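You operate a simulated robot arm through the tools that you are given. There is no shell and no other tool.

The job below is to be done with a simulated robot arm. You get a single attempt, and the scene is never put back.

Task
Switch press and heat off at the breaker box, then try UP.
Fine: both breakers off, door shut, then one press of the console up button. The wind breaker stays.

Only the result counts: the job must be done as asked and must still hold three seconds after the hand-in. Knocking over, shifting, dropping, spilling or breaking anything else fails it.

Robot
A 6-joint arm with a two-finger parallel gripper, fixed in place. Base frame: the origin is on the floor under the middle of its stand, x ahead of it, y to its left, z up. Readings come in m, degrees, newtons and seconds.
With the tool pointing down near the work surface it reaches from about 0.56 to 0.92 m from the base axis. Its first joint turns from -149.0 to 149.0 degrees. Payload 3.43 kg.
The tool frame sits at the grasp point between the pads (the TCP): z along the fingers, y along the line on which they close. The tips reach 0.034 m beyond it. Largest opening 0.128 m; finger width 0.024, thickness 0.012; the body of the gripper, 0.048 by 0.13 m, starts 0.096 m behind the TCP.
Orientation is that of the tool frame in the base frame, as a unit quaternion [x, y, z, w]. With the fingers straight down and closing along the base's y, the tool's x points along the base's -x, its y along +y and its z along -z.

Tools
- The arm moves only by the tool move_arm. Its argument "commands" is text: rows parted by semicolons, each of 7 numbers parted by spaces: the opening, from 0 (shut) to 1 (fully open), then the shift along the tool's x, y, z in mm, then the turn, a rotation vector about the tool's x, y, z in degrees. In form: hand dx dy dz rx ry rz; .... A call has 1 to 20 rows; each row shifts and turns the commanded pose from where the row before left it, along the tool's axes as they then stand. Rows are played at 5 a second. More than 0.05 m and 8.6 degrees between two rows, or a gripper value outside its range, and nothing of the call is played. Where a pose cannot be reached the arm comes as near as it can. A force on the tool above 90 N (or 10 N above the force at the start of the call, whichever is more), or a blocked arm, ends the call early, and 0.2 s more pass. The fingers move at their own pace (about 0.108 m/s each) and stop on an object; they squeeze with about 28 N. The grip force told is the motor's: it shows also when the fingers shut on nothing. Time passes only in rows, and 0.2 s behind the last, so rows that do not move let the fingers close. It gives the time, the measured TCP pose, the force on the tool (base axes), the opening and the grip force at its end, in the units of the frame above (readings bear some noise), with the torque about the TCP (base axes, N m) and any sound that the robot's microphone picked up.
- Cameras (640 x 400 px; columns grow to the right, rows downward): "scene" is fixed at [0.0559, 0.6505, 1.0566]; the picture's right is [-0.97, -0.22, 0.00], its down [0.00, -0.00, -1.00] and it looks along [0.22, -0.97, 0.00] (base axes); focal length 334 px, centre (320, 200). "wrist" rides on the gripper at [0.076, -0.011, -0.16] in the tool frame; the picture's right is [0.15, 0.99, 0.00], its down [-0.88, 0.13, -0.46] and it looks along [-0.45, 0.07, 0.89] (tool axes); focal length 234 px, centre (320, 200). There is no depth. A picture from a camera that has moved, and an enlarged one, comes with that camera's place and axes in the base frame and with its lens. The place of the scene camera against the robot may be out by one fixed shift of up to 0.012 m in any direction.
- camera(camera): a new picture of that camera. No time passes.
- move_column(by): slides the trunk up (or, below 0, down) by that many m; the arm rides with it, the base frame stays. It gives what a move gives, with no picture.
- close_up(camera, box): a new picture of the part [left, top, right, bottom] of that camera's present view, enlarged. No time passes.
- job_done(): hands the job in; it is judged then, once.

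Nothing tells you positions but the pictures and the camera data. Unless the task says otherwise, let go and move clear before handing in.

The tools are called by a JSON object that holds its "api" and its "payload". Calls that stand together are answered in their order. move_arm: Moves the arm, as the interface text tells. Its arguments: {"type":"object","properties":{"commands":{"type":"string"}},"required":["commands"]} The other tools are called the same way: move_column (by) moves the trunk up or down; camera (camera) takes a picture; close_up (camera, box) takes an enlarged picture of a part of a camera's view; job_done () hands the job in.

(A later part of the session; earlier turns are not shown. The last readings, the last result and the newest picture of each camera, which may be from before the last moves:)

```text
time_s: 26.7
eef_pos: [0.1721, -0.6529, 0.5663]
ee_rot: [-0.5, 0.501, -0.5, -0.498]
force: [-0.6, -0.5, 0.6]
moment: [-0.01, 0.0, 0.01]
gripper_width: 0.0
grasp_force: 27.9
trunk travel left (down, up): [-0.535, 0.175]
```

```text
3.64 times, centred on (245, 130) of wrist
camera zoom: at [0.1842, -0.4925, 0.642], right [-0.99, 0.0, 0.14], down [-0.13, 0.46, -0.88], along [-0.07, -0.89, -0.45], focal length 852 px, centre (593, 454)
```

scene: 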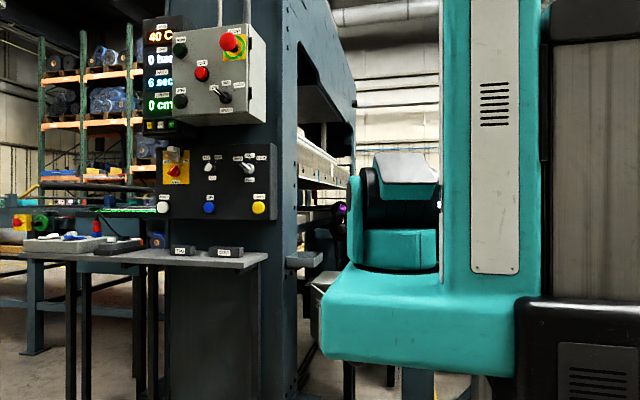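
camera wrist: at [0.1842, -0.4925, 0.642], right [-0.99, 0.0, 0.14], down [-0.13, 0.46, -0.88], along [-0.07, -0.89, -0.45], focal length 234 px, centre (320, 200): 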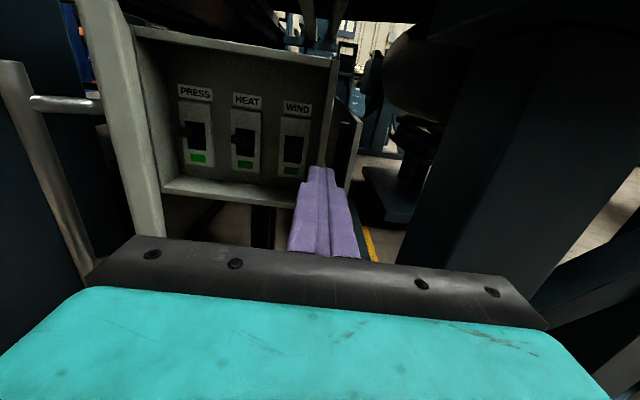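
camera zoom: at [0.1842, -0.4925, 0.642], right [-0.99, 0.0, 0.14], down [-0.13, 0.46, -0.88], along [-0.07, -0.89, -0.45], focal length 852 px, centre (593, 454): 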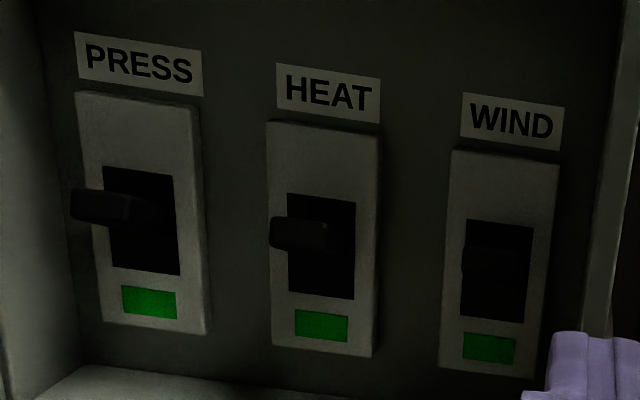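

The levers point up with green flags, so they're on; off is down. Breaker x positions are about 0.385, 0.300 and 0.215, with the lever tips near y≈-0.86, z≈0.54. I'm yawing the hand 25° so the fingertips lead, then I'll nudge the door further open from inside.

{"api": "move_arm", "payload": {"commands": "0 0 0 0 8.33 0 0;0 0 0 0 8.33 0 0;0 0 0 0 8.34 0 0"}}

{"api": "camera", "payload": {"camera": "wrist"}}

```text
time_s: 27.5
eef_pos: [0.1728, -0.653, 0.5672]
ee_rot: [0.512, -0.489, 0.512, 0.487]
force: [-0.4, 0.6, -0.9]
moment: [0.0, 0.05, 0.02]
gripper_width: 0.0
grasp_force: 28.2
out of reach, approached as far as the arm can: row 1, 2, 3
trunk travel left (down, up): [-0.535, 0.175]
```

```text
taken
camera wrist: at [0.1763, -0.4921, 0.6428], right [-0.99, -0.05, 0.14], down [-0.15, 0.45, -0.88], along [-0.02, -0.89, -0.45], focal length 234 px, centre (320, 200)
```

wrist: 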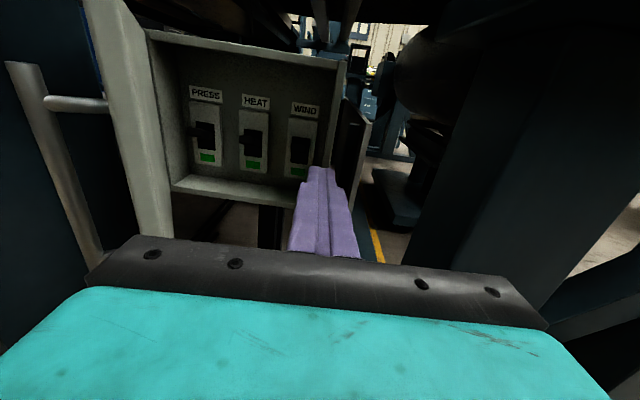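

The wrist is too close in to yaw here. I'll go 7 cm deeper first, keeping clear of the door edge, and then yaw.

{"api": "move_arm", "payload": {"commands": "0 0 0 35 0 0 0;0 0 0 35 0 0 0;0 0 0 0 7.4 0 0;0 0 0 0 7.4 0 0;0 0 0 0 7.4 0 0"}}

{"api": "camera", "payload": {"camera": "wrist"}}

```text
time_s: 28.7
eef_pos: [0.1771, -0.7227, 0.5674]
ee_rot: [0.51, -0.491, 0.509, 0.489]
force: [-0.1, 0.2, 0.0]
moment: [0.02, 0.0, -0.02]
gripper_width: 0.0
grasp_force: 28.1
out of reach, approached as far as the arm can: row 3, 4, 5
trunk travel left (down, up): [-0.535, 0.175]
```

```text
taken
camera wrist: at [0.1819, -0.5619, 0.6439], right [-0.99, -0.04, 0.14], down [-0.15, 0.45, -0.88], along [-0.03, -0.89, -0.45], focal length 234 px, centre (320, 200)
```

wrist: 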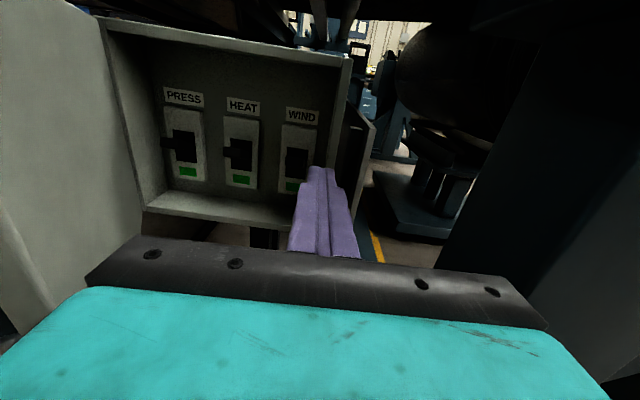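

The yaw stalls on a wrist limit in this roll. I'll roll the hand 90° about its own axis so the camera is at the -x side. That makes the hand slim sideways and frees the wrist.

{"api": "move_arm", "payload": {"commands": "0 0 0 0 0 0 8.2;0 0 0 0 0 0 8.2;0 0 0 0 0 0 8.2;0 0 0 0 0 0 8.2;0 0 0 0 0 0 8.2;0 0 0 0 0 0 8.2;0 0 0 0 0 0 8.2;0 0 0 0 0 0 8.2;0 0 0 0 0 0 8.2;0 0 0 0 0 0 8.2;0 0 0 0 0 0 8"}}

{"api": "camera", "payload": {"camera": "wrist"}}

{"api": "camera", "payload": {"camera": "scene"}}

```text
time_s: 31.1
eef_pos: [0.176, -0.722, 0.5692]
ee_rot: [-0.012, 0.709, -0.705, 0.015]
force: [0.2, 0.0, 0.2]
moment: [-0.01, 0.0, 0.01]
gripper_width: 0.0
grasp_force: 27.9
trunk travel left (down, up): [-0.535, 0.175]
```

```text
taken
camera wrist: at [0.0941, -0.5656, 0.5794], right [-0.14, 0.0, -0.99], down [0.86, 0.49, -0.12], along [0.49, -0.87, -0.07], focal length 234 px, centre (320, 200)
```

wrist: 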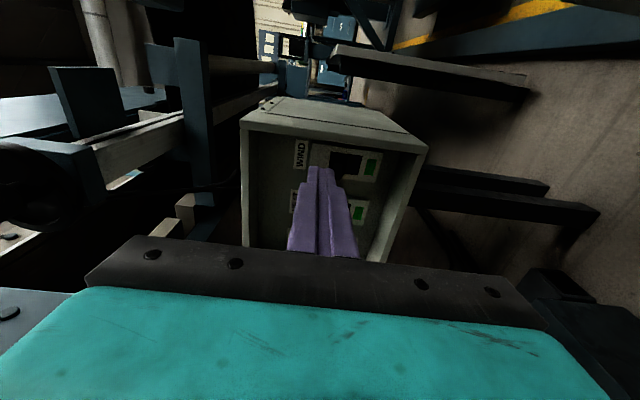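

```text
taken
```

scene: 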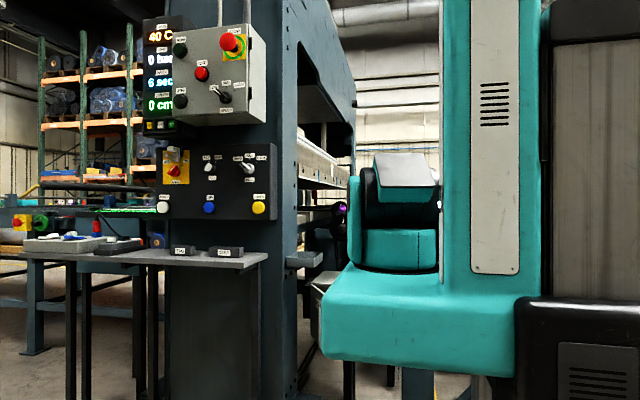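

The roll worked: tool x is now -X, y is -Z and z is -Y. Now I yaw about the vertical toward +x by 23°.

{"api": "move_arm", "payload": {"commands": "0 0 0 0 0 -7.6 0;0 0 0 0 0 -7.6 0;0 0 0 0 0 -7.6 0"}}

{"api": "camera", "payload": {"camera": "wrist"}}

```text
time_s: 31.9
eef_pos: [0.1754, -0.7226, 0.5687]
ee_rot: [-0.013, 0.708, -0.706, 0.015]
force: [-0.2, -0.1, -0.2]
moment: [0.0, 0.01, 0.0]
gripper_width: 0.0
grasp_force: 27.6
out of reach, approached as far as the arm can: row 1, 2, 3
trunk travel left (down, up): [-0.535, 0.175]
```

```text
taken
camera wrist: at [0.0941, -0.5656, 0.5796], right [-0.14, 0.0, -0.99], down [0.86, 0.49, -0.13], along [0.48, -0.87, -0.07], focal length 234 px, centre (320, 200)
```

wrist: 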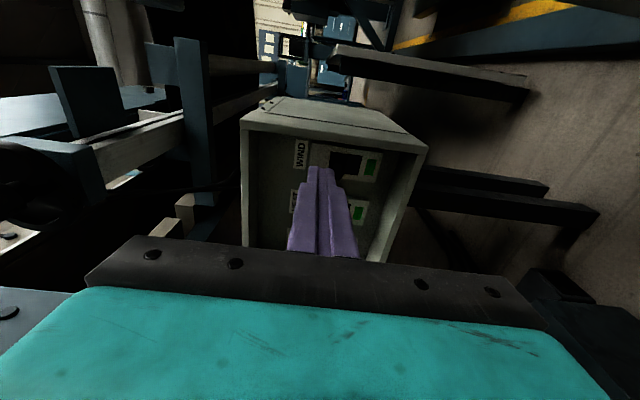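

The yaw is limited here, but the slim side is enough. I'll go slightly deeper and push the door further open with the side of the hand, moving in +x.

{"api": "move_arm", "payload": {"commands": "0 0 0 28 0 0 0;0 -15 0 0 0 0 0;0 -15 0 0 0 0 0;0 -15 0 0 0 0 0;0 -15 0 0 0 0 0;0 -15 0 0 0 0 0;0 -15 0 0 0 0 0"}}

{"api": "camera", "payload": {"camera": "wrist"}}

{"api": "close_up", "payload": {"camera": "scene", "box": [270, 220, 430, 380]}}

```text
time_s: 33.5
eef_pos: [0.2665, -0.7484, 0.5686]
ee_rot: [-0.013, 0.708, -0.706, 0.014]
force: [0.9, -0.7, -0.9]
moment: [-0.02, 0.0, -0.02]
gripper_width: 0.0
grasp_force: 27.9
trunk travel left (down, up): [-0.535, 0.175]
```

```text
taken
camera wrist: at [0.1849, -0.591, 0.5793], right [-0.14, 0.0, -0.99], down [0.86, 0.49, -0.13], along [0.49, -0.87, -0.07], focal length 234 px, centre (320, 200)
```

wrist: 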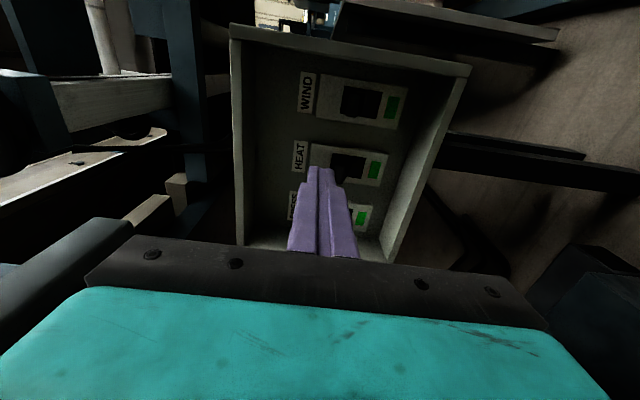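

```text
2.50 times, centred on (350, 300) of scene
camera zoom: at [0.0559, 0.6505, 1.0566], right [-0.97, -0.22, 0.0], down [0.0, 0.0, -1.0], along [0.22, -0.97, 0.0], focal length 836 px, centre (245, -50)
```

zoom: 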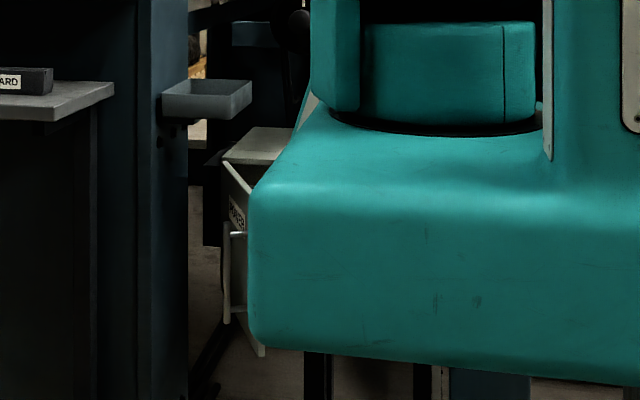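

The door moves without noticeable force. I'm pushing on in +x.

{"api": "move_arm", "payload": {"commands": "0 -15 0 0 0 0 0;0 -15 0 0 0 0 0;0 -15 0 0 0 0 0;0 -15 0 0 0 0 0"}}

{"api": "camera", "payload": {"camera": "wrist"}}

{"api": "close_up", "payload": {"camera": "scene", "box": [270, 220, 430, 380]}}

```text
time_s: 34.5
eef_pos: [0.327, -0.7452, 0.5679]
ee_rot: [-0.013, 0.708, -0.706, 0.015]
force: [-0.4, 0.5, -0.6]
moment: [0.02, 0.01, 0.0]
gripper_width: 0.0002
grasp_force: 28.0
trunk travel left (down, up): [-0.535, 0.175]
```

```text
taken
camera wrist: at [0.2451, -0.5871, 0.5783], right [-0.14, 0.0, -0.99], down [0.86, 0.49, -0.13], along [0.48, -0.87, -0.07], focal length 234 px, centre (320, 200)
```

wrist: 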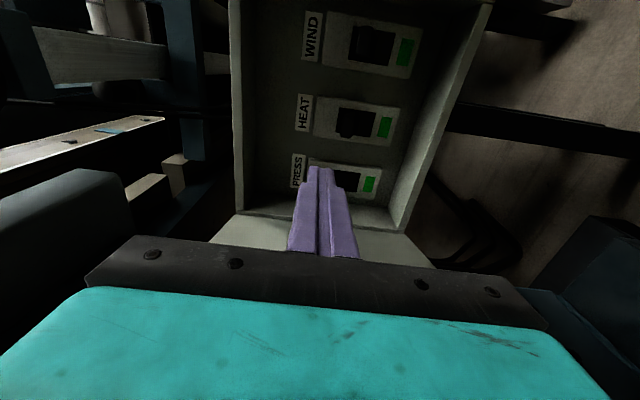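

```text
2.50 times, centred on (350, 300) of scene
camera zoom: at [0.0559, 0.6505, 1.0566], right [-0.97, -0.22, 0.0], down [0.0, 0.0, -1.0], along [0.22, -0.97, 0.0], focal length 836 px, centre (245, -50)
```

zoom: 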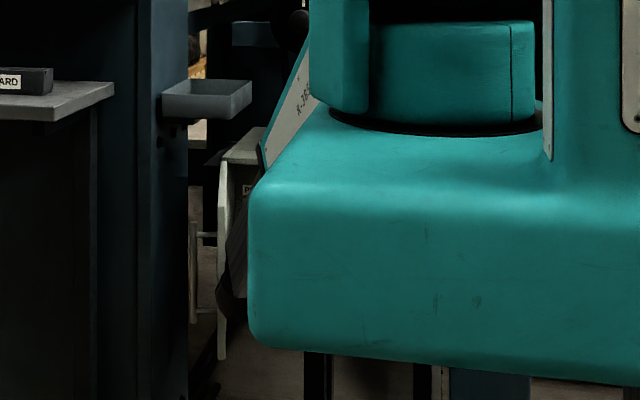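

The door is at about 72° and moves freely. Two more small pushes, then I'll try the yaw again here, where the arm azimuth gives more margin.

{"api": "move_arm", "payload": {"commands": "0 -13 0 0 0 0 0;0 -13 0 0 0 0 0;0 0 0 0 0 -5 0;0 0 0 0 0 -5 0"}}

{"api": "camera", "payload": {"camera": "wrist"}}

{"api": "close_up", "payload": {"camera": "scene", "box": [270, 220, 430, 380]}}

```text
time_s: 35.5
eef_pos: [0.3512, -0.7454, 0.5694]
ee_rot: [-0.074, 0.705, -0.701, 0.077]
force: [0.3, 0.1, 0.4]
moment: [-0.02, 0.02, -0.02]
gripper_width: 0.0
grasp_force: 28.0
trunk travel left (down, up): [-0.535, 0.175]
```

```text
taken
camera wrist: at [0.2445, -0.6038, 0.5793], right [-0.14, -0.03, -0.99], down [0.76, 0.63, -0.13], along [0.63, -0.77, -0.07], focal length 234 px, centre (320, 200)
```

wrist: 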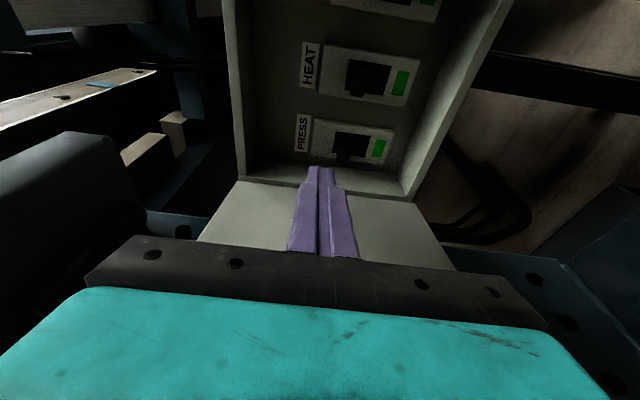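

```text
2.50 times, centred on (350, 300) of scene
camera zoom: at [0.0559, 0.6505, 1.0566], right [-0.97, -0.22, 0.0], down [0.0, 0.0, -1.0], along [0.22, -0.97, 0.0], focal length 836 px, centre (245, -50)
```

zoom: 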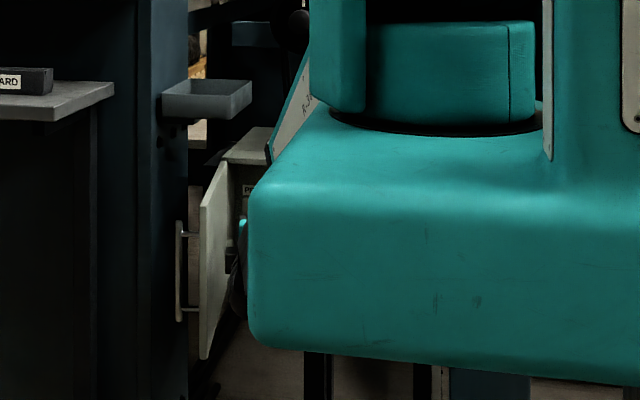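

The yaw took effect (about 12°) and the door is about 79° open with PRESS straight ahead. I'm raising the hand 12 mm so the fingertip passes above the lever, then going forward in steps.

{"api": "move_arm", "payload": {"commands": "0 -4 -12 0 0 0 0;0 0 0 25 0 0 0;0 0 0 25 0 0 0;0 0 0 20 0 0 0"}}

{"api": "camera", "payload": {"camera": "wrist"}}

{"api": "close_up", "payload": {"camera": "wrist", "box": [220, 40, 440, 240]}}

```text
time_s: 36.5
eef_pos: [0.3706, -0.8114, 0.5811]
ee_rot: [-0.074, 0.704, -0.702, 0.075]
force: [0.1, -0.4, -0.4]
moment: [-0.01, 0.0, -0.01]
gripper_width: 0.0
grasp_force: 28.1
trunk travel left (down, up): [-0.535, 0.175]
```

```text
taken
camera wrist: at [0.2635, -0.6709, 0.5912], right [-0.14, -0.03, -0.99], down [0.76, 0.63, -0.13], along [0.63, -0.77, -0.07], focal length 234 px, centre (320, 200)
```

wrist: 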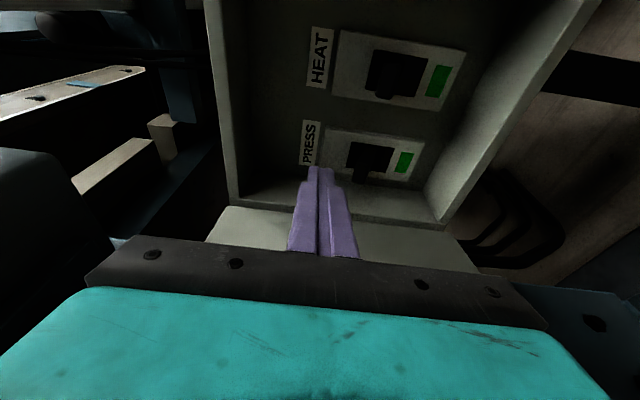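

```text
2.00 times, centred on (330, 140) of wrist
camera zoom: at [0.2635, -0.6709, 0.5912], right [-0.14, -0.03, -0.99], down [0.76, 0.63, -0.13], along [0.63, -0.77, -0.07], focal length 468 px, centre (300, 320)
```

zoom: 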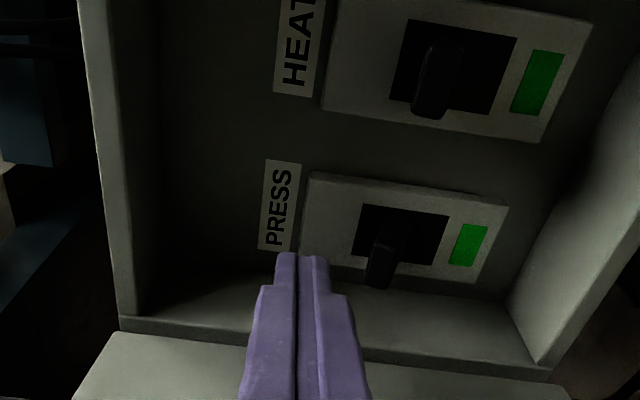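

The fingertip is above the PRESS lever (lever tip at z≈0.533–0.546). I'm going forward 37 mm over it, then pressing down in small steps.

{"api": "move_arm", "payload": {"commands": "0 0 0 18 0 0 0;0 0 0 19 0 0 0;0 0 0 0 0 0 0"}}

{"api": "close_up", "payload": {"camera": "wrist", "box": [220, 40, 440, 240]}}

```text
time_s: 37.3
eef_pos: [0.3783, -0.8483, 0.5817]
ee_rot: [-0.075, 0.704, -0.702, 0.076]
force: [0.0, -0.5, 0.6]
moment: [-0.02, 0.01, 0.01]
gripper_width: 0.0
grasp_force: 28.3
trunk travel left (down, up): [-0.535, 0.175]
```

```text
2.00 times, centred on (330, 140) of wrist
camera zoom: at [0.2711, -0.7071, 0.5916], right [-0.14, -0.03, -0.99], down [0.76, 0.63, -0.13], along [0.63, -0.77, -0.07], focal length 468 px, centre (300, 320)
```

zoom: 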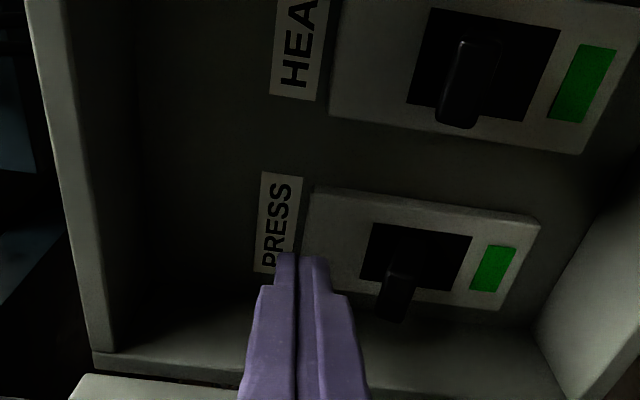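

The finger is directly above the PRESS lever. Pressing down in small steps.

{"api": "move_arm", "payload": {"commands": "0 0 8 0 0 0 0;0 0 8 0 0 0 0;0 0 7 0 0 0 0;0 0 5 0 0 0 0;0 0 5 0 0 0 0;0 0 5 0 0 0 0"}}

{"api": "close_up", "payload": {"camera": "wrist", "box": [220, 40, 440, 240]}}

```text
time_s: 38.7
eef_pos: [0.3774, -0.8476, 0.5427]
ee_rot: [-0.075, 0.704, -0.702, 0.075]
force: [0.6, -0.7, 0.6]
moment: [-0.04, 0.0, 0.0]
gripper_width: 0.0
grasp_force: 28.1
trunk travel left (down, up): [-0.535, 0.175]
```

```text
2.00 times, centred on (330, 140) of wrist
camera zoom: at [0.2704, -0.7071, 0.5535], right [-0.14, -0.03, -0.99], down [0.76, 0.63, -0.13], along [0.63, -0.77, -0.07], focal length 468 px, centre (300, 320)
```

zoom: 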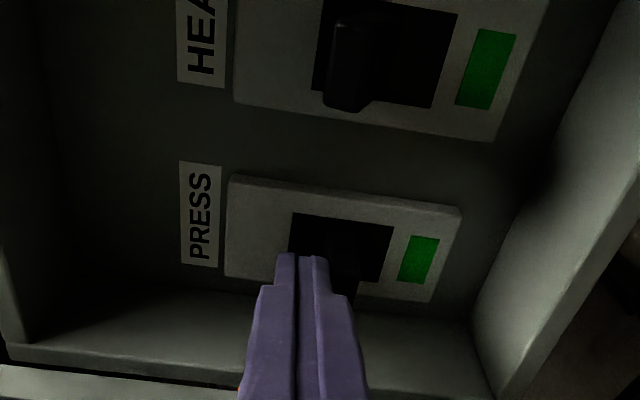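

The lever is moving with the finger. I'm pressing further and watching the flag.

{"api": "move_arm", "payload": {"commands": "0 0 4 0 0 0 0;0 0 4 0 0 0 0;0 0 4 0 0 0 0;0 0 0 0 0 0 0"}}

{"api": "close_up", "payload": {"camera": "wrist", "box": [220, 40, 440, 240]}}

```text
time_s: 39.7
eef_pos: [0.3793, -0.8467, 0.533]
ee_rot: [0.074, -0.703, 0.703, -0.077]
force: [-0.2, 1.0, 6.3]
moment: [-0.25, 0.05, -0.04]
gripper_width: 0.0
grasp_force: 28.2
trunk travel left (down, up): [-0.535, 0.175]
```

```text
2.00 times, centred on (330, 140) of wrist
camera zoom: at [0.2712, -0.707, 0.5423], right [-0.14, -0.03, -0.99], down [0.76, 0.63, -0.13], along [0.63, -0.77, -0.07], focal length 468 px, centre (300, 320)
```

zoom: 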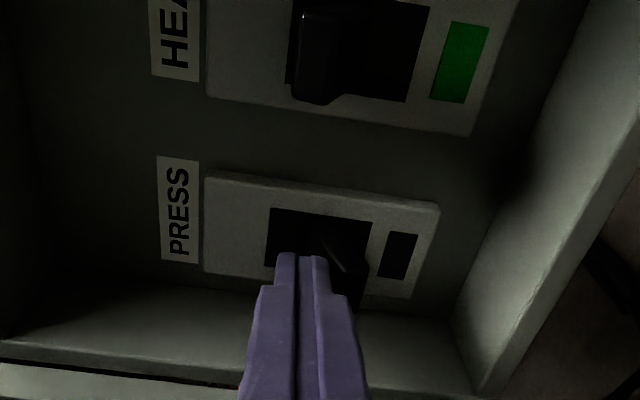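

The PRESS flag has gone dark, so it's off. I'll push 5 mm more to seat it, then lift and check that it stays.

{"api": "move_arm", "payload": {"commands": "0 0 4 0 0 0 0;0 0 2 0 0 0 0;0 0 -10 0 0 0 0;0 0 -15 0 0 0 0;0 0 -15 0 0 0 0;0 0 -10 0 0 0 0"}}

{"api": "close_up", "payload": {"camera": "wrist", "box": [220, 40, 440, 240]}}

```text
time_s: 41.1
eef_pos: [0.3782, -0.848, 0.5753]
ee_rot: [-0.074, 0.705, -0.701, 0.076]
force: [0.0, 0.6, -0.1]
moment: [0.04, -0.04, 0.02]
gripper_width: 0.0003
grasp_force: 28.5
trunk travel left (down, up): [-0.535, 0.175]
```

```text
2.00 times, centred on (330, 140) of wrist
camera zoom: at [0.271, -0.7072, 0.5854], right [-0.14, -0.03, -0.99], down [0.76, 0.63, -0.13], along [0.63, -0.77, -0.07], focal length 468 px, centre (300, 320)
```

zoom: 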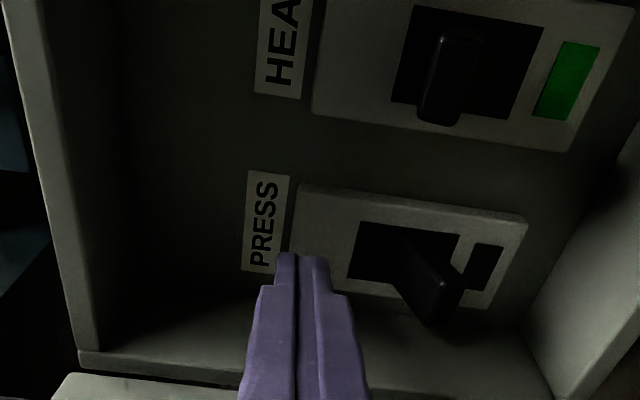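

PRESS is off and stays down. Next is HEAT: back out a little, shift about 79 mm toward -x with slightly less yaw, and look.

{"api": "move_arm", "payload": {"commands": "0 0 -8 -30 0 0 0;0 35.7 0 -7.6 0 3.5 0;0 36.1 0 -5.4 0 3.5 0;0 0 0 0 0 0 0"}}

{"api": "camera", "payload": {"camera": "wrist"}}

{"api": "close_up", "payload": {"camera": "wrist", "box": [220, 40, 440, 240]}}

```text
time_s: 42.1
eef_pos: [0.2995, -0.8194, 0.5833]
ee_rot: [-0.032, 0.707, -0.706, 0.032]
force: [0.0, 0.6, 1.0]
moment: [-0.02, -0.03, -0.01]
gripper_width: 0.0001
grasp_force: 27.5
trunk travel left (down, up): [-0.535, 0.175]
```

```text
taken
camera wrist: at [0.2087, -0.667, 0.5925], right [-0.14, -0.01, -0.99], down [0.84, 0.53, -0.13], along [0.53, -0.85, -0.07], focal length 234 px, centre (320, 200)
```

wrist: 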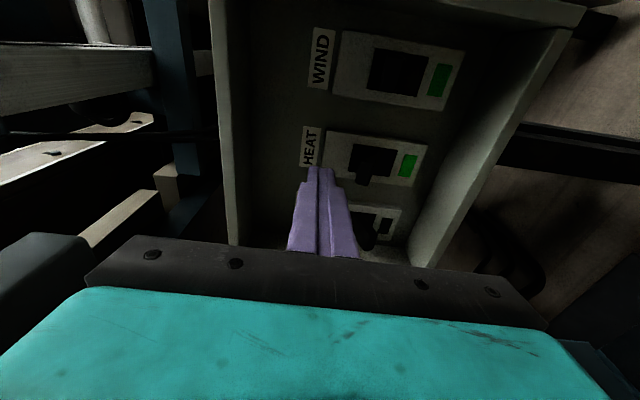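

```text
2.00 times, centred on (330, 140) of wrist
camera zoom: at [0.2087, -0.667, 0.5925], right [-0.14, -0.01, -0.99], down [0.84, 0.53, -0.13], along [0.53, -0.85, -0.07], focal length 468 px, centre (300, 320)
```

zoom: 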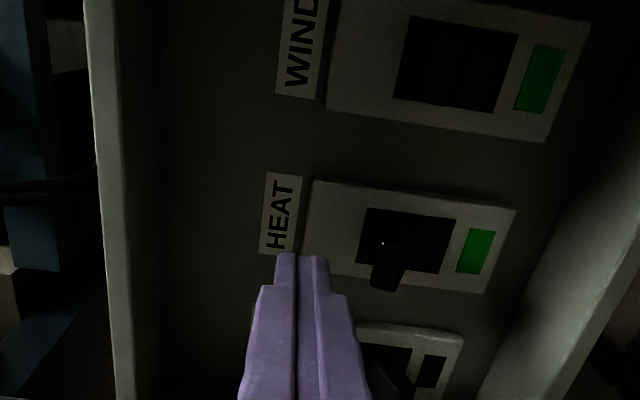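

The finger lines up with HEAT the same way it did with PRESS. I'm going forward 28 mm and pressing down.

{"api": "move_arm", "payload": {"commands": "0 0 0 14 0 0 0;0 0 0 14 0 0 0;0 0 8 0 0 0 0;0 0 8 0 0 0 0;0 0 8 0 0 0 0;0 0 5 0 0 0 0;0 0 5 0 0 0 0;0 0 5 0 0 0 0;0 0 4 0 0 0 0;0 0 4 0 0 0 0;0 0 4 0 0 0 0;0 0 0 0 0 0 0"}}

{"api": "close_up", "payload": {"camera": "wrist", "box": [220, 40, 440, 240]}}

```text
time_s: 44.7
eef_pos: [0.3026, -0.8461, 0.532]
ee_rot: [-0.031, 0.707, -0.706, 0.031]
force: [0.2, 0.2, 0.4]
moment: [0.0, 0.04, -0.01]
gripper_width: 0.0002
grasp_force: 28.1
trunk travel left (down, up): [-0.535, 0.175]
```

```text
2.00 times, centred on (330, 140) of wrist
camera zoom: at [0.2126, -0.6942, 0.5432], right [-0.14, -0.01, -0.99], down [0.84, 0.53, -0.13], along [0.53, -0.85, -0.07], focal length 468 px, centre (300, 320)
```

zoom: 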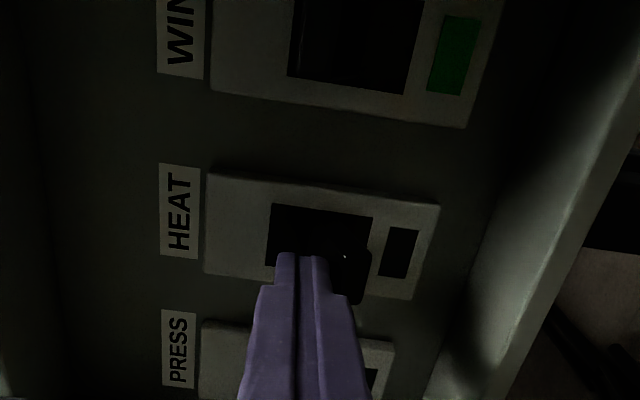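

The HEAT flag is dark. I'm seating it a few mm further, then lifting, backing straight out and checking all three.

{"api": "move_arm", "payload": {"commands": "0 0 4 0 0 0 0;0 0 2 0 0 0 0;0 0 -10 0 0 0 0;0 0 -15 0 0 0 0;0 0 -15 0 0 0 0;0 0 -12 0 0 0 0;0 0 0 -30 0 0 0;0 0 0 -30 0 0 0;0 0 0 0 0 0 0"}}

{"api": "camera", "payload": {"camera": "wrist"}}

{"api": "close_up", "payload": {"camera": "wrist", "box": [220, 40, 440, 240]}}

{"api": "close_up", "payload": {"camera": "scene", "box": [270, 220, 430, 380]}}

```text
time_s: 46.7
eef_pos: [0.2963, -0.7866, 0.5777]
ee_rot: [-0.031, 0.707, -0.706, 0.034]
force: [-0.3, -0.1, -0.8]
moment: [0.01, 0.02, -0.01]
gripper_width: 0.0001
grasp_force: 27.9
trunk travel left (down, up): [-0.535, 0.175]
```

```text
taken
camera wrist: at [0.207, -0.6345, 0.5877], right [-0.14, -0.01, -0.99], down [0.84, 0.53, -0.13], along [0.53, -0.85, -0.07], focal length 234 px, centre (320, 200)
```

wrist: 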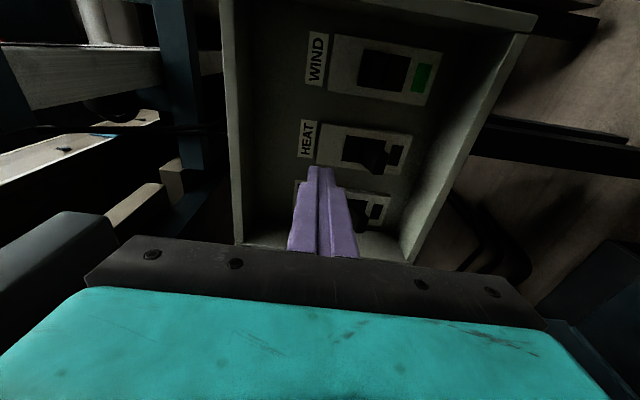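

```text
2.00 times, centred on (330, 140) of wrist
camera zoom: at [0.207, -0.6345, 0.5877], right [-0.14, -0.01, -0.99], down [0.84, 0.53, -0.13], along [0.53, -0.85, -0.07], focal length 468 px, centre (300, 320)
```

zoom: 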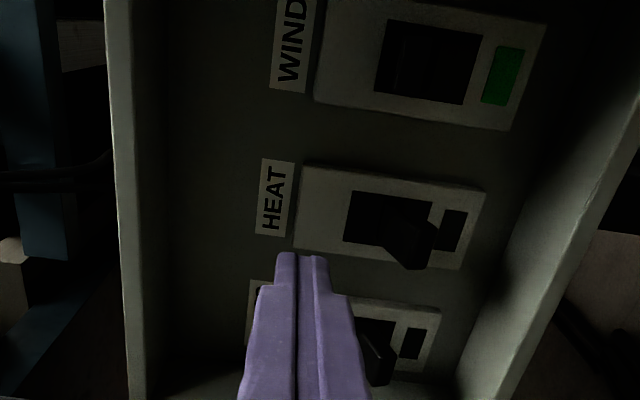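

```text
2.50 times, centred on (350, 300) of scene
camera zoom: at [0.0559, 0.6505, 1.0566], right [-0.97, -0.22, 0.0], down [0.0, 0.0, -1.0], along [0.22, -0.97, 0.0], focal length 836 px, centre (245, -50)
```

zoom: 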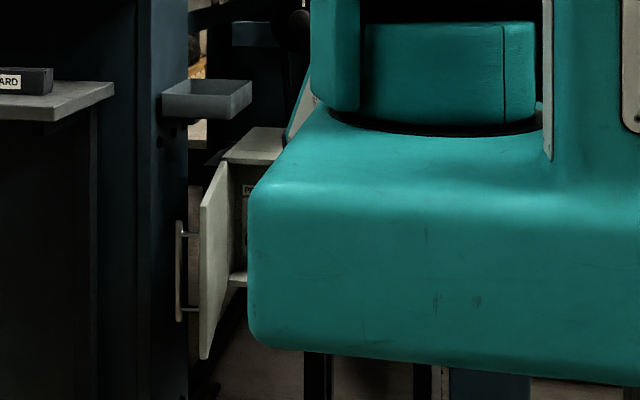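

Both flags are dark, the levers are down, and WIND is still green. The door sits about 79° open. I'm backing out, straightening the yaw and rolling the hand back so the fingers close along x, ready to hook the door's free edge.

{"api": "move_arm", "payload": {"commands": "0 0 0 -40 0 0 0;0 0 0 -40 0 0 0;0 35 0 0 0 4.8 0;0 0 0 0 0 0 -8.2;0 0 0 0 0 0 -8.2;0 0 0 0 0 0 -8.2;0 0 0 0 0 0 -8.2;0 0 0 0 0 0 -8.2;0 0 0 0 0 0 -8.2;0 0 0 0 0 0 -8.2;0 0 0 0 0 0 -8.2;0 0 0 0 0 0 -8.2;0 0 0 0 0 0 -8.2;0 0 0 0 0 0 -8"}}

{"api": "camera", "payload": {"camera": "wrist"}}

{"api": "camera", "payload": {"camera": "scene"}}

```text
time_s: 49.7
eef_pos: [0.2543, -0.7102, 0.577]
ee_rot: [0.503, -0.499, 0.501, 0.498]
force: [-0.2, 0.1, -0.3]
moment: [-0.02, 0.0, 0.0]
gripper_width: 0.0
grasp_force: 28.1
trunk travel left (down, up): [-0.535, 0.175]
```

```text
taken
camera wrist: at [0.2651, -0.5503, 0.6534], right [-0.99, -0.01, 0.15], down [-0.13, 0.46, -0.88], along [-0.06, -0.89, -0.45], focal length 234 px, centre (320, 200)
```

wrist: 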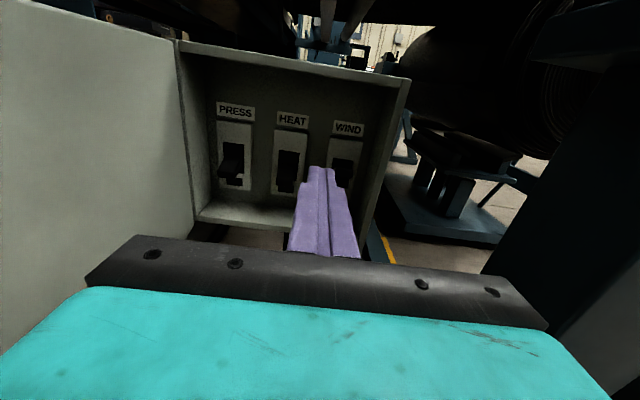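

```text
taken
```

scene: 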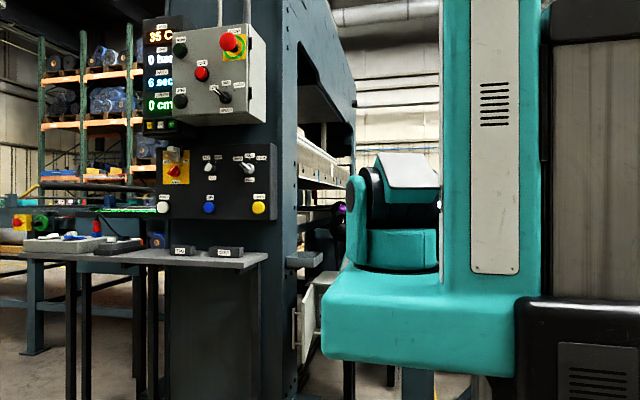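

The heat readout has begun dropping (35 C), confirming heat is off. I'm retreating straight back to see the door's free edge and open the fingers.

{"api": "move_arm", "payload": {"commands": "0 0 0 -45 0 0 0;0 0 0 -45 0 0 0;0 0 0 -45 0 0 0;0 0 0 -45 0 0 0;1 0 0 -20 0 0 0;1 0 0 0 0 0 0;1 0 0 0 0 0 0"}}

{"api": "camera", "payload": {"camera": "wrist"}}

{"api": "camera", "payload": {"camera": "scene"}}

```text
time_s: 51.3
eef_pos: [0.2657, -0.5305, 0.5995]
ee_rot: [0.502, -0.5, 0.501, 0.497]
force: [-0.5, 0.1, -0.3]
moment: [-0.01, 0.04, 0.01]
gripper_width: 0.128
grasp_force: 0.0
out of reach, approached as far as the arm can: row 4, 5
trunk travel left (down, up): [-0.535, 0.175]
```

```text
taken
camera wrist: at [0.2759, -0.3706, 0.6756], right [-0.99, -0.01, 0.14], down [-0.13, 0.46, -0.88], along [-0.06, -0.89, -0.46], focal length 234 px, centre (320, 200)
```

wrist: 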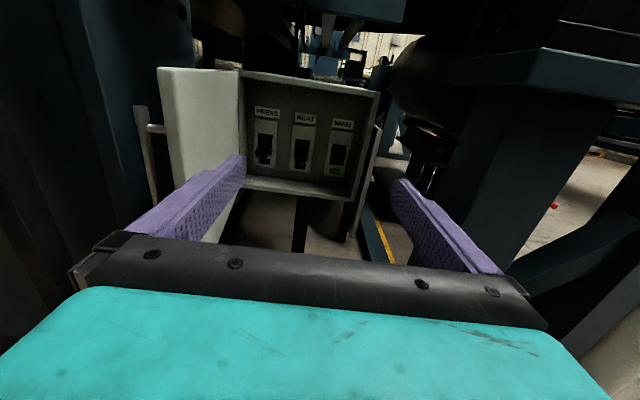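

```text
taken
```

scene: 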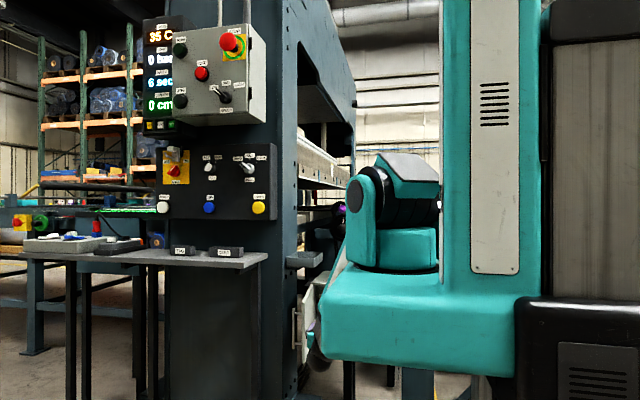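

I can see the door's free edge and handle on the left. I'll zoom to locate them exactly.

{"api": "close_up", "payload": {"camera": "wrist", "box": [90, 40, 290, 240]}}

{"api": "close_up", "payload": {"camera": "scene", "box": [270, 230, 370, 390]}}

```text
2.00 times, centred on (190, 140) of wrist
camera zoom: at [0.2759, -0.3706, 0.6756], right [-0.99, -0.01, 0.14], down [-0.13, 0.46, -0.88], along [-0.06, -0.89, -0.46], focal length 468 px, centre (580, 320)
```

zoom: 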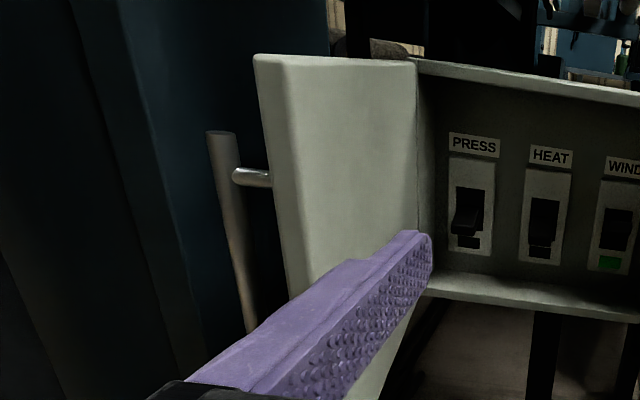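

```text
2.50 times, centred on (320, 310) of scene
camera zoom: at [0.0559, 0.6505, 1.0566], right [-0.97, -0.22, 0.0], down [0.0, 0.0, -1.0], along [0.22, -0.97, 0.0], focal length 836 px, centre (320, -75)
```

zoom: 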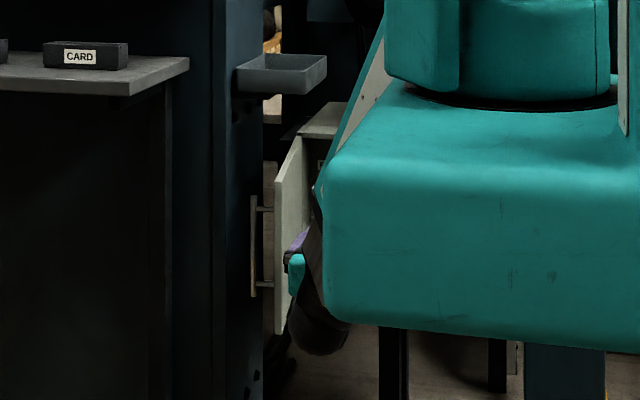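

The door's free edge is at about (0.406, -0.575), the bar at (0.453, -0.615), and the column side at x≥0.51. I'll step around the edge with fingers open so one finger comes down the outer side of the door.

{"api": "move_arm", "payload": {"commands": "1 -8 -25 -20 0 0 0;1 -8 -25 -20 0 0 0;1 -8 -25 -10 0 0 0;1 -6 -20 0 0 0 0;1 0 0 0 0 0 0"}}

{"api": "camera", "payload": {"camera": "wrist"}}

{"api": "close_up", "payload": {"camera": "scene", "box": [270, 230, 370, 390]}}

```text
time_s: 52.5
eef_pos: [0.3657, -0.4831, 0.5716]
ee_rot: [0.502, -0.499, 0.502, 0.497]
force: [-0.7, 0.0, 0.0]
moment: [0.04, 0.0, 0.0]
gripper_width: 0.1281
grasp_force: 0.1
out of reach, approached as far as the arm can: row 1
trunk travel left (down, up): [-0.535, 0.175]
```

```text
taken
camera wrist: at [0.3754, -0.3231, 0.6475], right [-0.99, -0.01, 0.14], down [-0.13, 0.46, -0.88], along [-0.06, -0.89, -0.45], focal length 234 px, centre (320, 200)
```

wrist: 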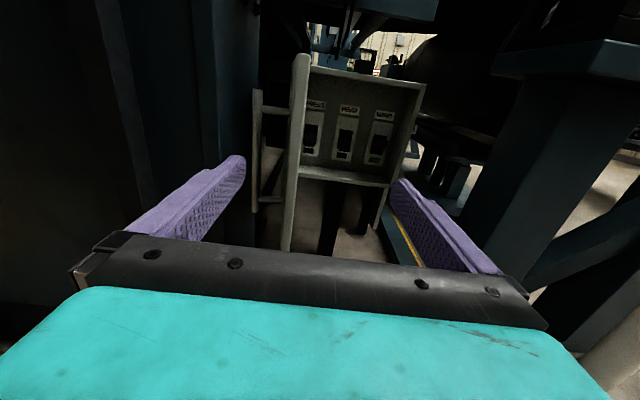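

```text
2.50 times, centred on (320, 310) of scene
camera zoom: at [0.0559, 0.6505, 1.0566], right [-0.97, -0.22, 0.0], down [0.0, 0.0, -1.0], along [0.22, -0.97, 0.0], focal length 836 px, centre (320, -75)
```

zoom: 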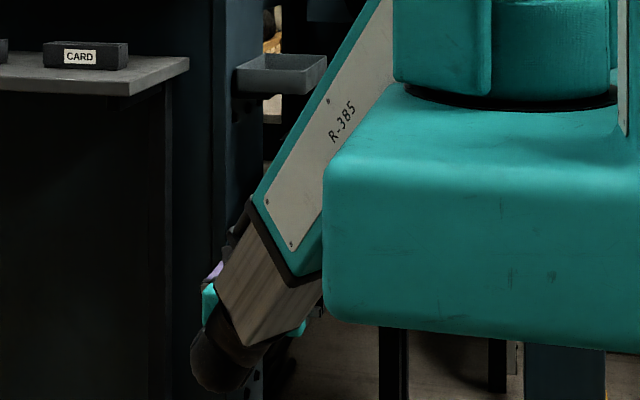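

The door's edge is between the open fingers. I'm shifting 10 mm toward -x so the outer finger passes between the door face and the bar, then going forward 83 mm.

{"api": "move_arm", "payload": {"commands": "1 0 10 0 0 0 0;1 0 0 28 0 0 0;1 0 0 28 0 0 0;1 0 0 25 0 0 0;1 0 0 0 0 0 0"}}

{"api": "camera", "payload": {"camera": "wrist"}}

```text
time_s: 53.7
eef_pos: [0.3549, -0.5659, 0.5715]
ee_rot: [0.502, -0.5, 0.501, 0.497]
force: [0.7, 0.6, 0.9]
moment: [0.0, -0.01, -0.02]
gripper_width: 0.128
grasp_force: 0.0
trunk travel left (down, up): [-0.535, 0.175]
```

```text
taken
camera wrist: at [0.3658, -0.4051, 0.6473], right [-0.99, -0.01, 0.14], down [-0.13, 0.46, -0.88], along [-0.06, -0.89, -0.45], focal length 234 px, centre (320, 200)
```

wrist: 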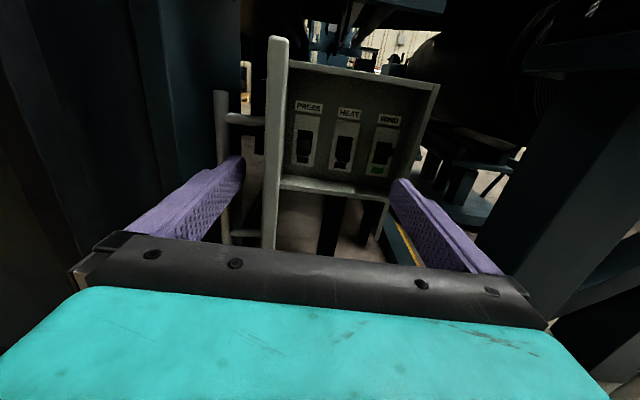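

One finger is now outside the door edge. Sweeping toward -x along the door's arc to swing it inward.

{"api": "move_arm", "payload": {"commands": "1 0 11 0 0 0 0;1 0 10 2 0 0 0;1 0 10 3 0 0 0;1 0 10 3 0 0 0;1 0 10 3.5 0 0 0;1 0 10 4 0 0 0;1 0 10 4.5 0 0 0;1 0 10 5 0 0 0"}}

{"api": "camera", "payload": {"camera": "wrist"}}

{"api": "close_up", "payload": {"camera": "scene", "box": [270, 230, 370, 390]}}

```text
time_s: 55.5
eef_pos: [0.2758, -0.5898, 0.5724]
ee_rot: [0.502, -0.5, 0.501, 0.497]
force: [-0.3, -0.6, -0.7]
moment: [-0.03, -0.02, 0.05]
gripper_width: 0.1278
grasp_force: 0.1
trunk travel left (down, up): [-0.535, 0.175]
```

```text
taken
camera wrist: at [0.2851, -0.4301, 0.647], right [-0.99, -0.01, 0.14], down [-0.13, 0.46, -0.88], along [-0.06, -0.89, -0.45], focal length 234 px, centre (320, 200)
```

wrist: 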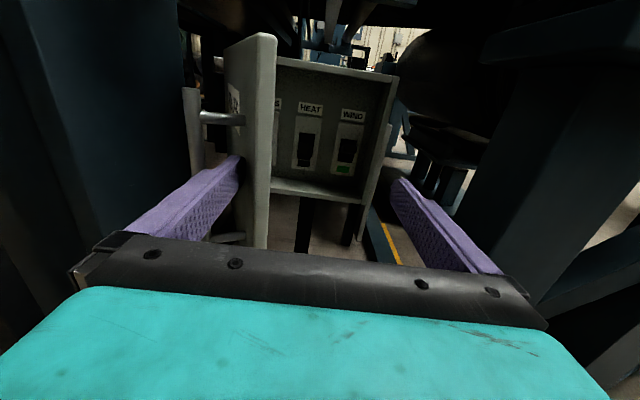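

```text
2.50 times, centred on (320, 310) of scene
camera zoom: at [0.0559, 0.6505, 1.0566], right [-0.97, -0.22, 0.0], down [0.0, 0.0, -1.0], along [0.22, -0.97, 0.0], focal length 836 px, centre (320, -75)
```

zoom: 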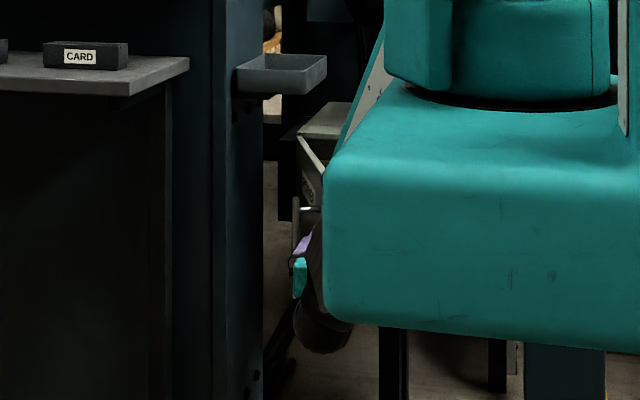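

The door is down to about 62° and following smoothly. I'm continuing to about 42°.

{"api": "move_arm", "payload": {"commands": "1 0 11 6.5 0 0 0;1 0 11.5 7 0 0 0;1 0 10.5 8 0 0 0;1 0 10.5 8 0 0 0;1 0 9.5 9 0 0 0;1 0 9.5 9 0 0 0;1 0 10 11 0 0 0;1 0 0 0 0 0 0"}}

{"api": "camera", "payload": {"camera": "wrist"}}

{"api": "close_up", "payload": {"camera": "scene", "box": [270, 230, 370, 390]}}

```text
time_s: 57.3
eef_pos: [0.2032, -0.6489, 0.5729]
ee_rot: [0.502, -0.5, 0.501, 0.497]
force: [0.7, -0.4, 0.1]
moment: [-0.01, -0.01, -0.01]
gripper_width: 0.128
grasp_force: 0.1
trunk travel left (down, up): [-0.535, 0.175]
```

```text
taken
camera wrist: at [0.2136, -0.4889, 0.6483], right [-0.99, -0.01, 0.14], down [-0.13, 0.46, -0.88], along [-0.06, -0.89, -0.45], focal length 234 px, centre (320, 200)
```

wrist: 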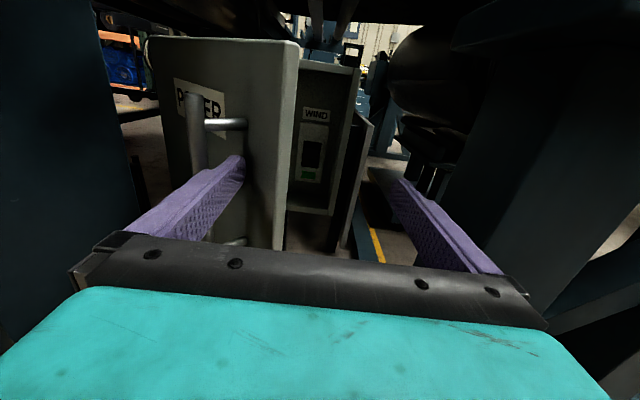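

```text
2.50 times, centred on (320, 310) of scene
camera zoom: at [0.0559, 0.6505, 1.0566], right [-0.97, -0.22, 0.0], down [0.0, 0.0, -1.0], along [0.22, -0.97, 0.0], focal length 836 px, centre (320, -75)
```

zoom: 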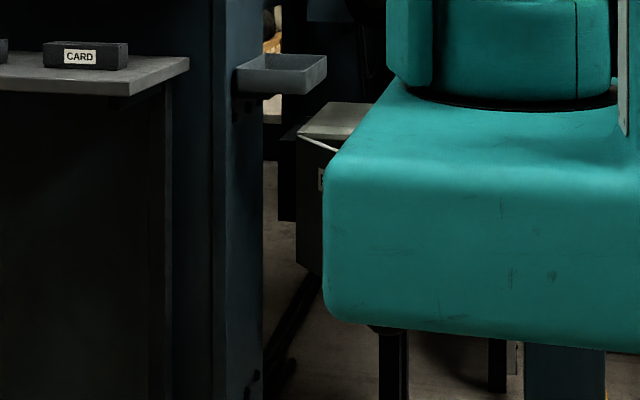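

The door is at about 42°. I'm backing the finger out, then moving in front with the fingers straddling the bar at a smaller opening, to push it shut.

{"api": "move_arm", "payload": {"commands": "1 0 0 -22.5 0 0 0;1 0 0 -22.5 0 0 0;1 0 -10 -15 0 0 0;0.5 0 -28 -8 0 0 0;0.5 0 -28 0 0 0 0;0.5 0 -28 0 0 0 0;0.5 0 0 0 0 0 0"}}

{"api": "camera", "payload": {"camera": "wrist"}}

```text
time_s: 58.9
eef_pos: [0.2969, -0.5781, 0.5731]
ee_rot: [0.502, -0.499, 0.502, 0.497]
force: [-0.7, -0.1, 0.3]
moment: [0.0, 0.03, -0.02]
gripper_width: 0.0639
grasp_force: 0.0
trunk travel left (down, up): [-0.535, 0.175]
```

```text
taken
camera wrist: at [0.3077, -0.4186, 0.649], right [-0.99, -0.01, 0.14], down [-0.13, 0.46, -0.88], along [-0.06, -0.89, -0.45], focal length 234 px, centre (320, 200)
```

wrist: 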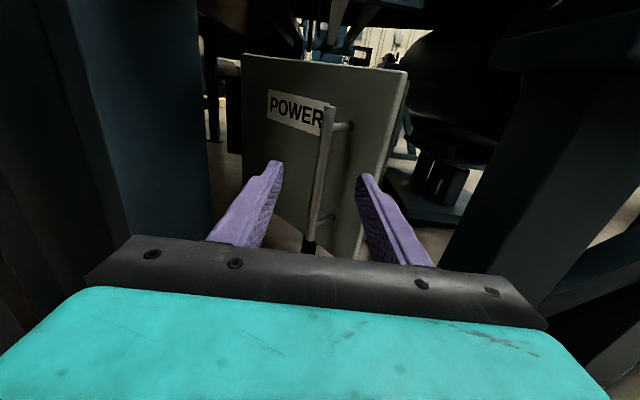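

The bar is centred between the fingers. I'm going in around it and pushing the door along its closing arc.

{"api": "move_arm", "payload": {"commands": "0.32 0 0 20 0 0 0;0.32 0 0 20 0 0 0;0.32 0 0 18 0 0 0;0.32 0 11.3 11.2 0 0 0;0.32 0 11.3 11.2 0 0 0;0.32 0 9.2 12.2 0 0 0;0.32 0 9.2 12.2 0 0 0;0.32 0 9.2 12.2 0 0 0"}}

{"api": "camera", "payload": {"camera": "wrist"}}

```text
time_s: 60.7
eef_pos: [0.2479, -0.6989, 0.5709]
ee_rot: [0.502, -0.501, 0.501, 0.496]
force: [-0.1, 0.5, 0.6]
moment: [-0.01, -0.01, 0.01]
gripper_width: 0.0408
grasp_force: 0.0
trunk travel left (down, up): [-0.535, 0.175]
```

```text
taken
camera wrist: at [0.2574, -0.5389, 0.6465], right [-0.99, -0.01, 0.14], down [-0.13, 0.46, -0.88], along [-0.06, -0.89, -0.45], focal length 234 px, centre (320, 200)
```

wrist: 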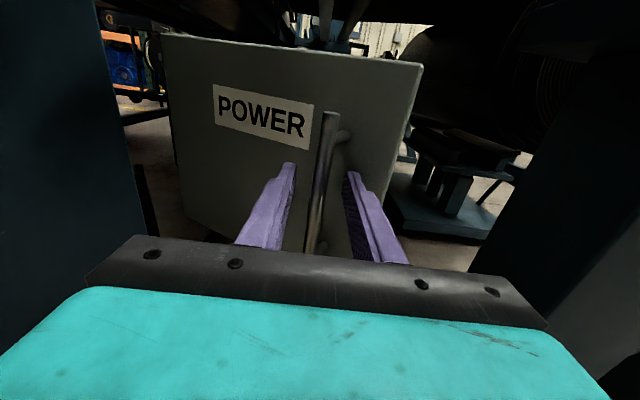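

The door is at about 25° and closing nicely. I'm continuing to shut it.

{"api": "move_arm", "payload": {"commands": "0.32 0 7 14 0 0 0;0.32 0 7 14 0 0 0;0.32 0 7 14 0 0 0;0.32 0 5 15 0 0 0;0.32 0 5 15 0 0 0;0.32 0 4.5 15 0 0 0;0.32 0 3 10 0 0 0"}}

{"api": "camera", "payload": {"camera": "wrist"}}

```text
time_s: 62.3
eef_pos: [0.2105, -0.7973, 0.5697]
ee_rot: [0.502, -0.501, 0.5, 0.497]
force: [0.3, 0.1, -0.5]
moment: [-0.01, 0.0, 0.0]
gripper_width: 0.0409
grasp_force: 0.0
trunk travel left (down, up): [-0.535, 0.175]
```

```text
taken
camera wrist: at [0.2204, -0.6369, 0.6456], right [-0.99, -0.01, 0.14], down [-0.13, 0.46, -0.88], along [-0.06, -0.89, -0.45], focal length 234 px, centre (320, 200)
```

wrist: 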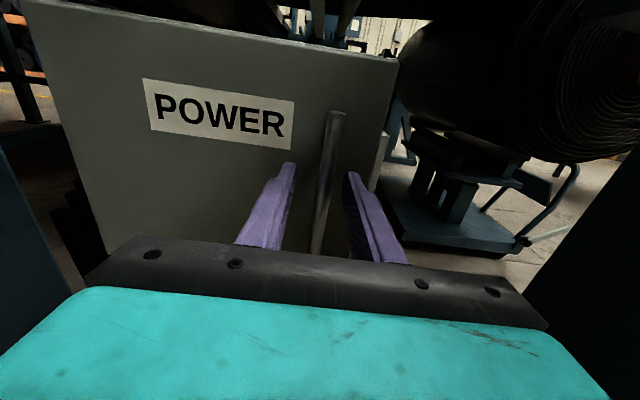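

Nearly shut. I'm pressing the last centimetre or so in small steps until the force shows the door seating.

{"api": "move_arm", "payload": {"commands": "0.32 0 2 4 0 0 0;0.32 0 1 4 0 0 0;0.32 0 0 3 0 0 0;0.32 0 0 0 0 0 0"}}

{"api": "camera", "payload": {"camera": "wrist"}}

```text
time_s: 63.3
eef_pos: [0.2077, -0.8064, 0.5724]
ee_rot: [0.503, -0.499, 0.502, 0.496]
force: [0.2, 1.3, 0.3]
moment: [0.01, 0.02, 0.02]
gripper_width: 0.0409
grasp_force: 0.2
trunk travel left (down, up): [-0.535, 0.175]
```

```text
taken
camera wrist: at [0.2169, -0.6466, 0.6473], right [-0.99, -0.01, 0.14], down [-0.13, 0.46, -0.88], along [-0.06, -0.89, -0.45], focal length 234 px, centre (320, 200)
```

wrist: 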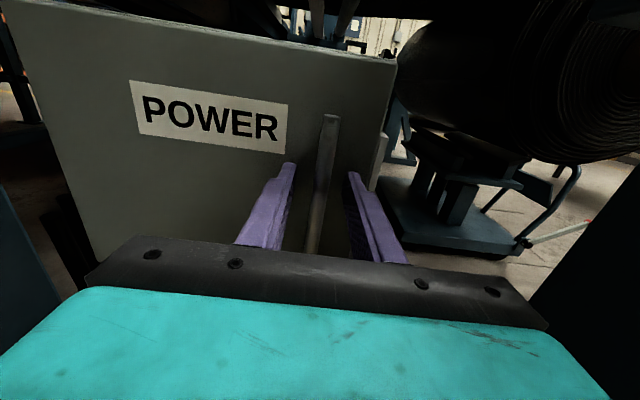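

{"api": "move_arm", "payload": {"commands": "0.32 0 0 3 0 0 0;0.32 0 0 2 0 0 0;0.32 0 0 0 0 0 0"}}

```text
time_s: 64.1
eef_pos: [0.2075, -0.8101, 0.5729]
ee_rot: [0.502, -0.5, 0.501, 0.497]
force: [-1.0, 22.9, -0.4]
moment: [-0.23, -0.05, -0.58]
gripper_width: 0.0408
grasp_force: 0.6
trunk travel left (down, up): [-0.535, 0.175]
```

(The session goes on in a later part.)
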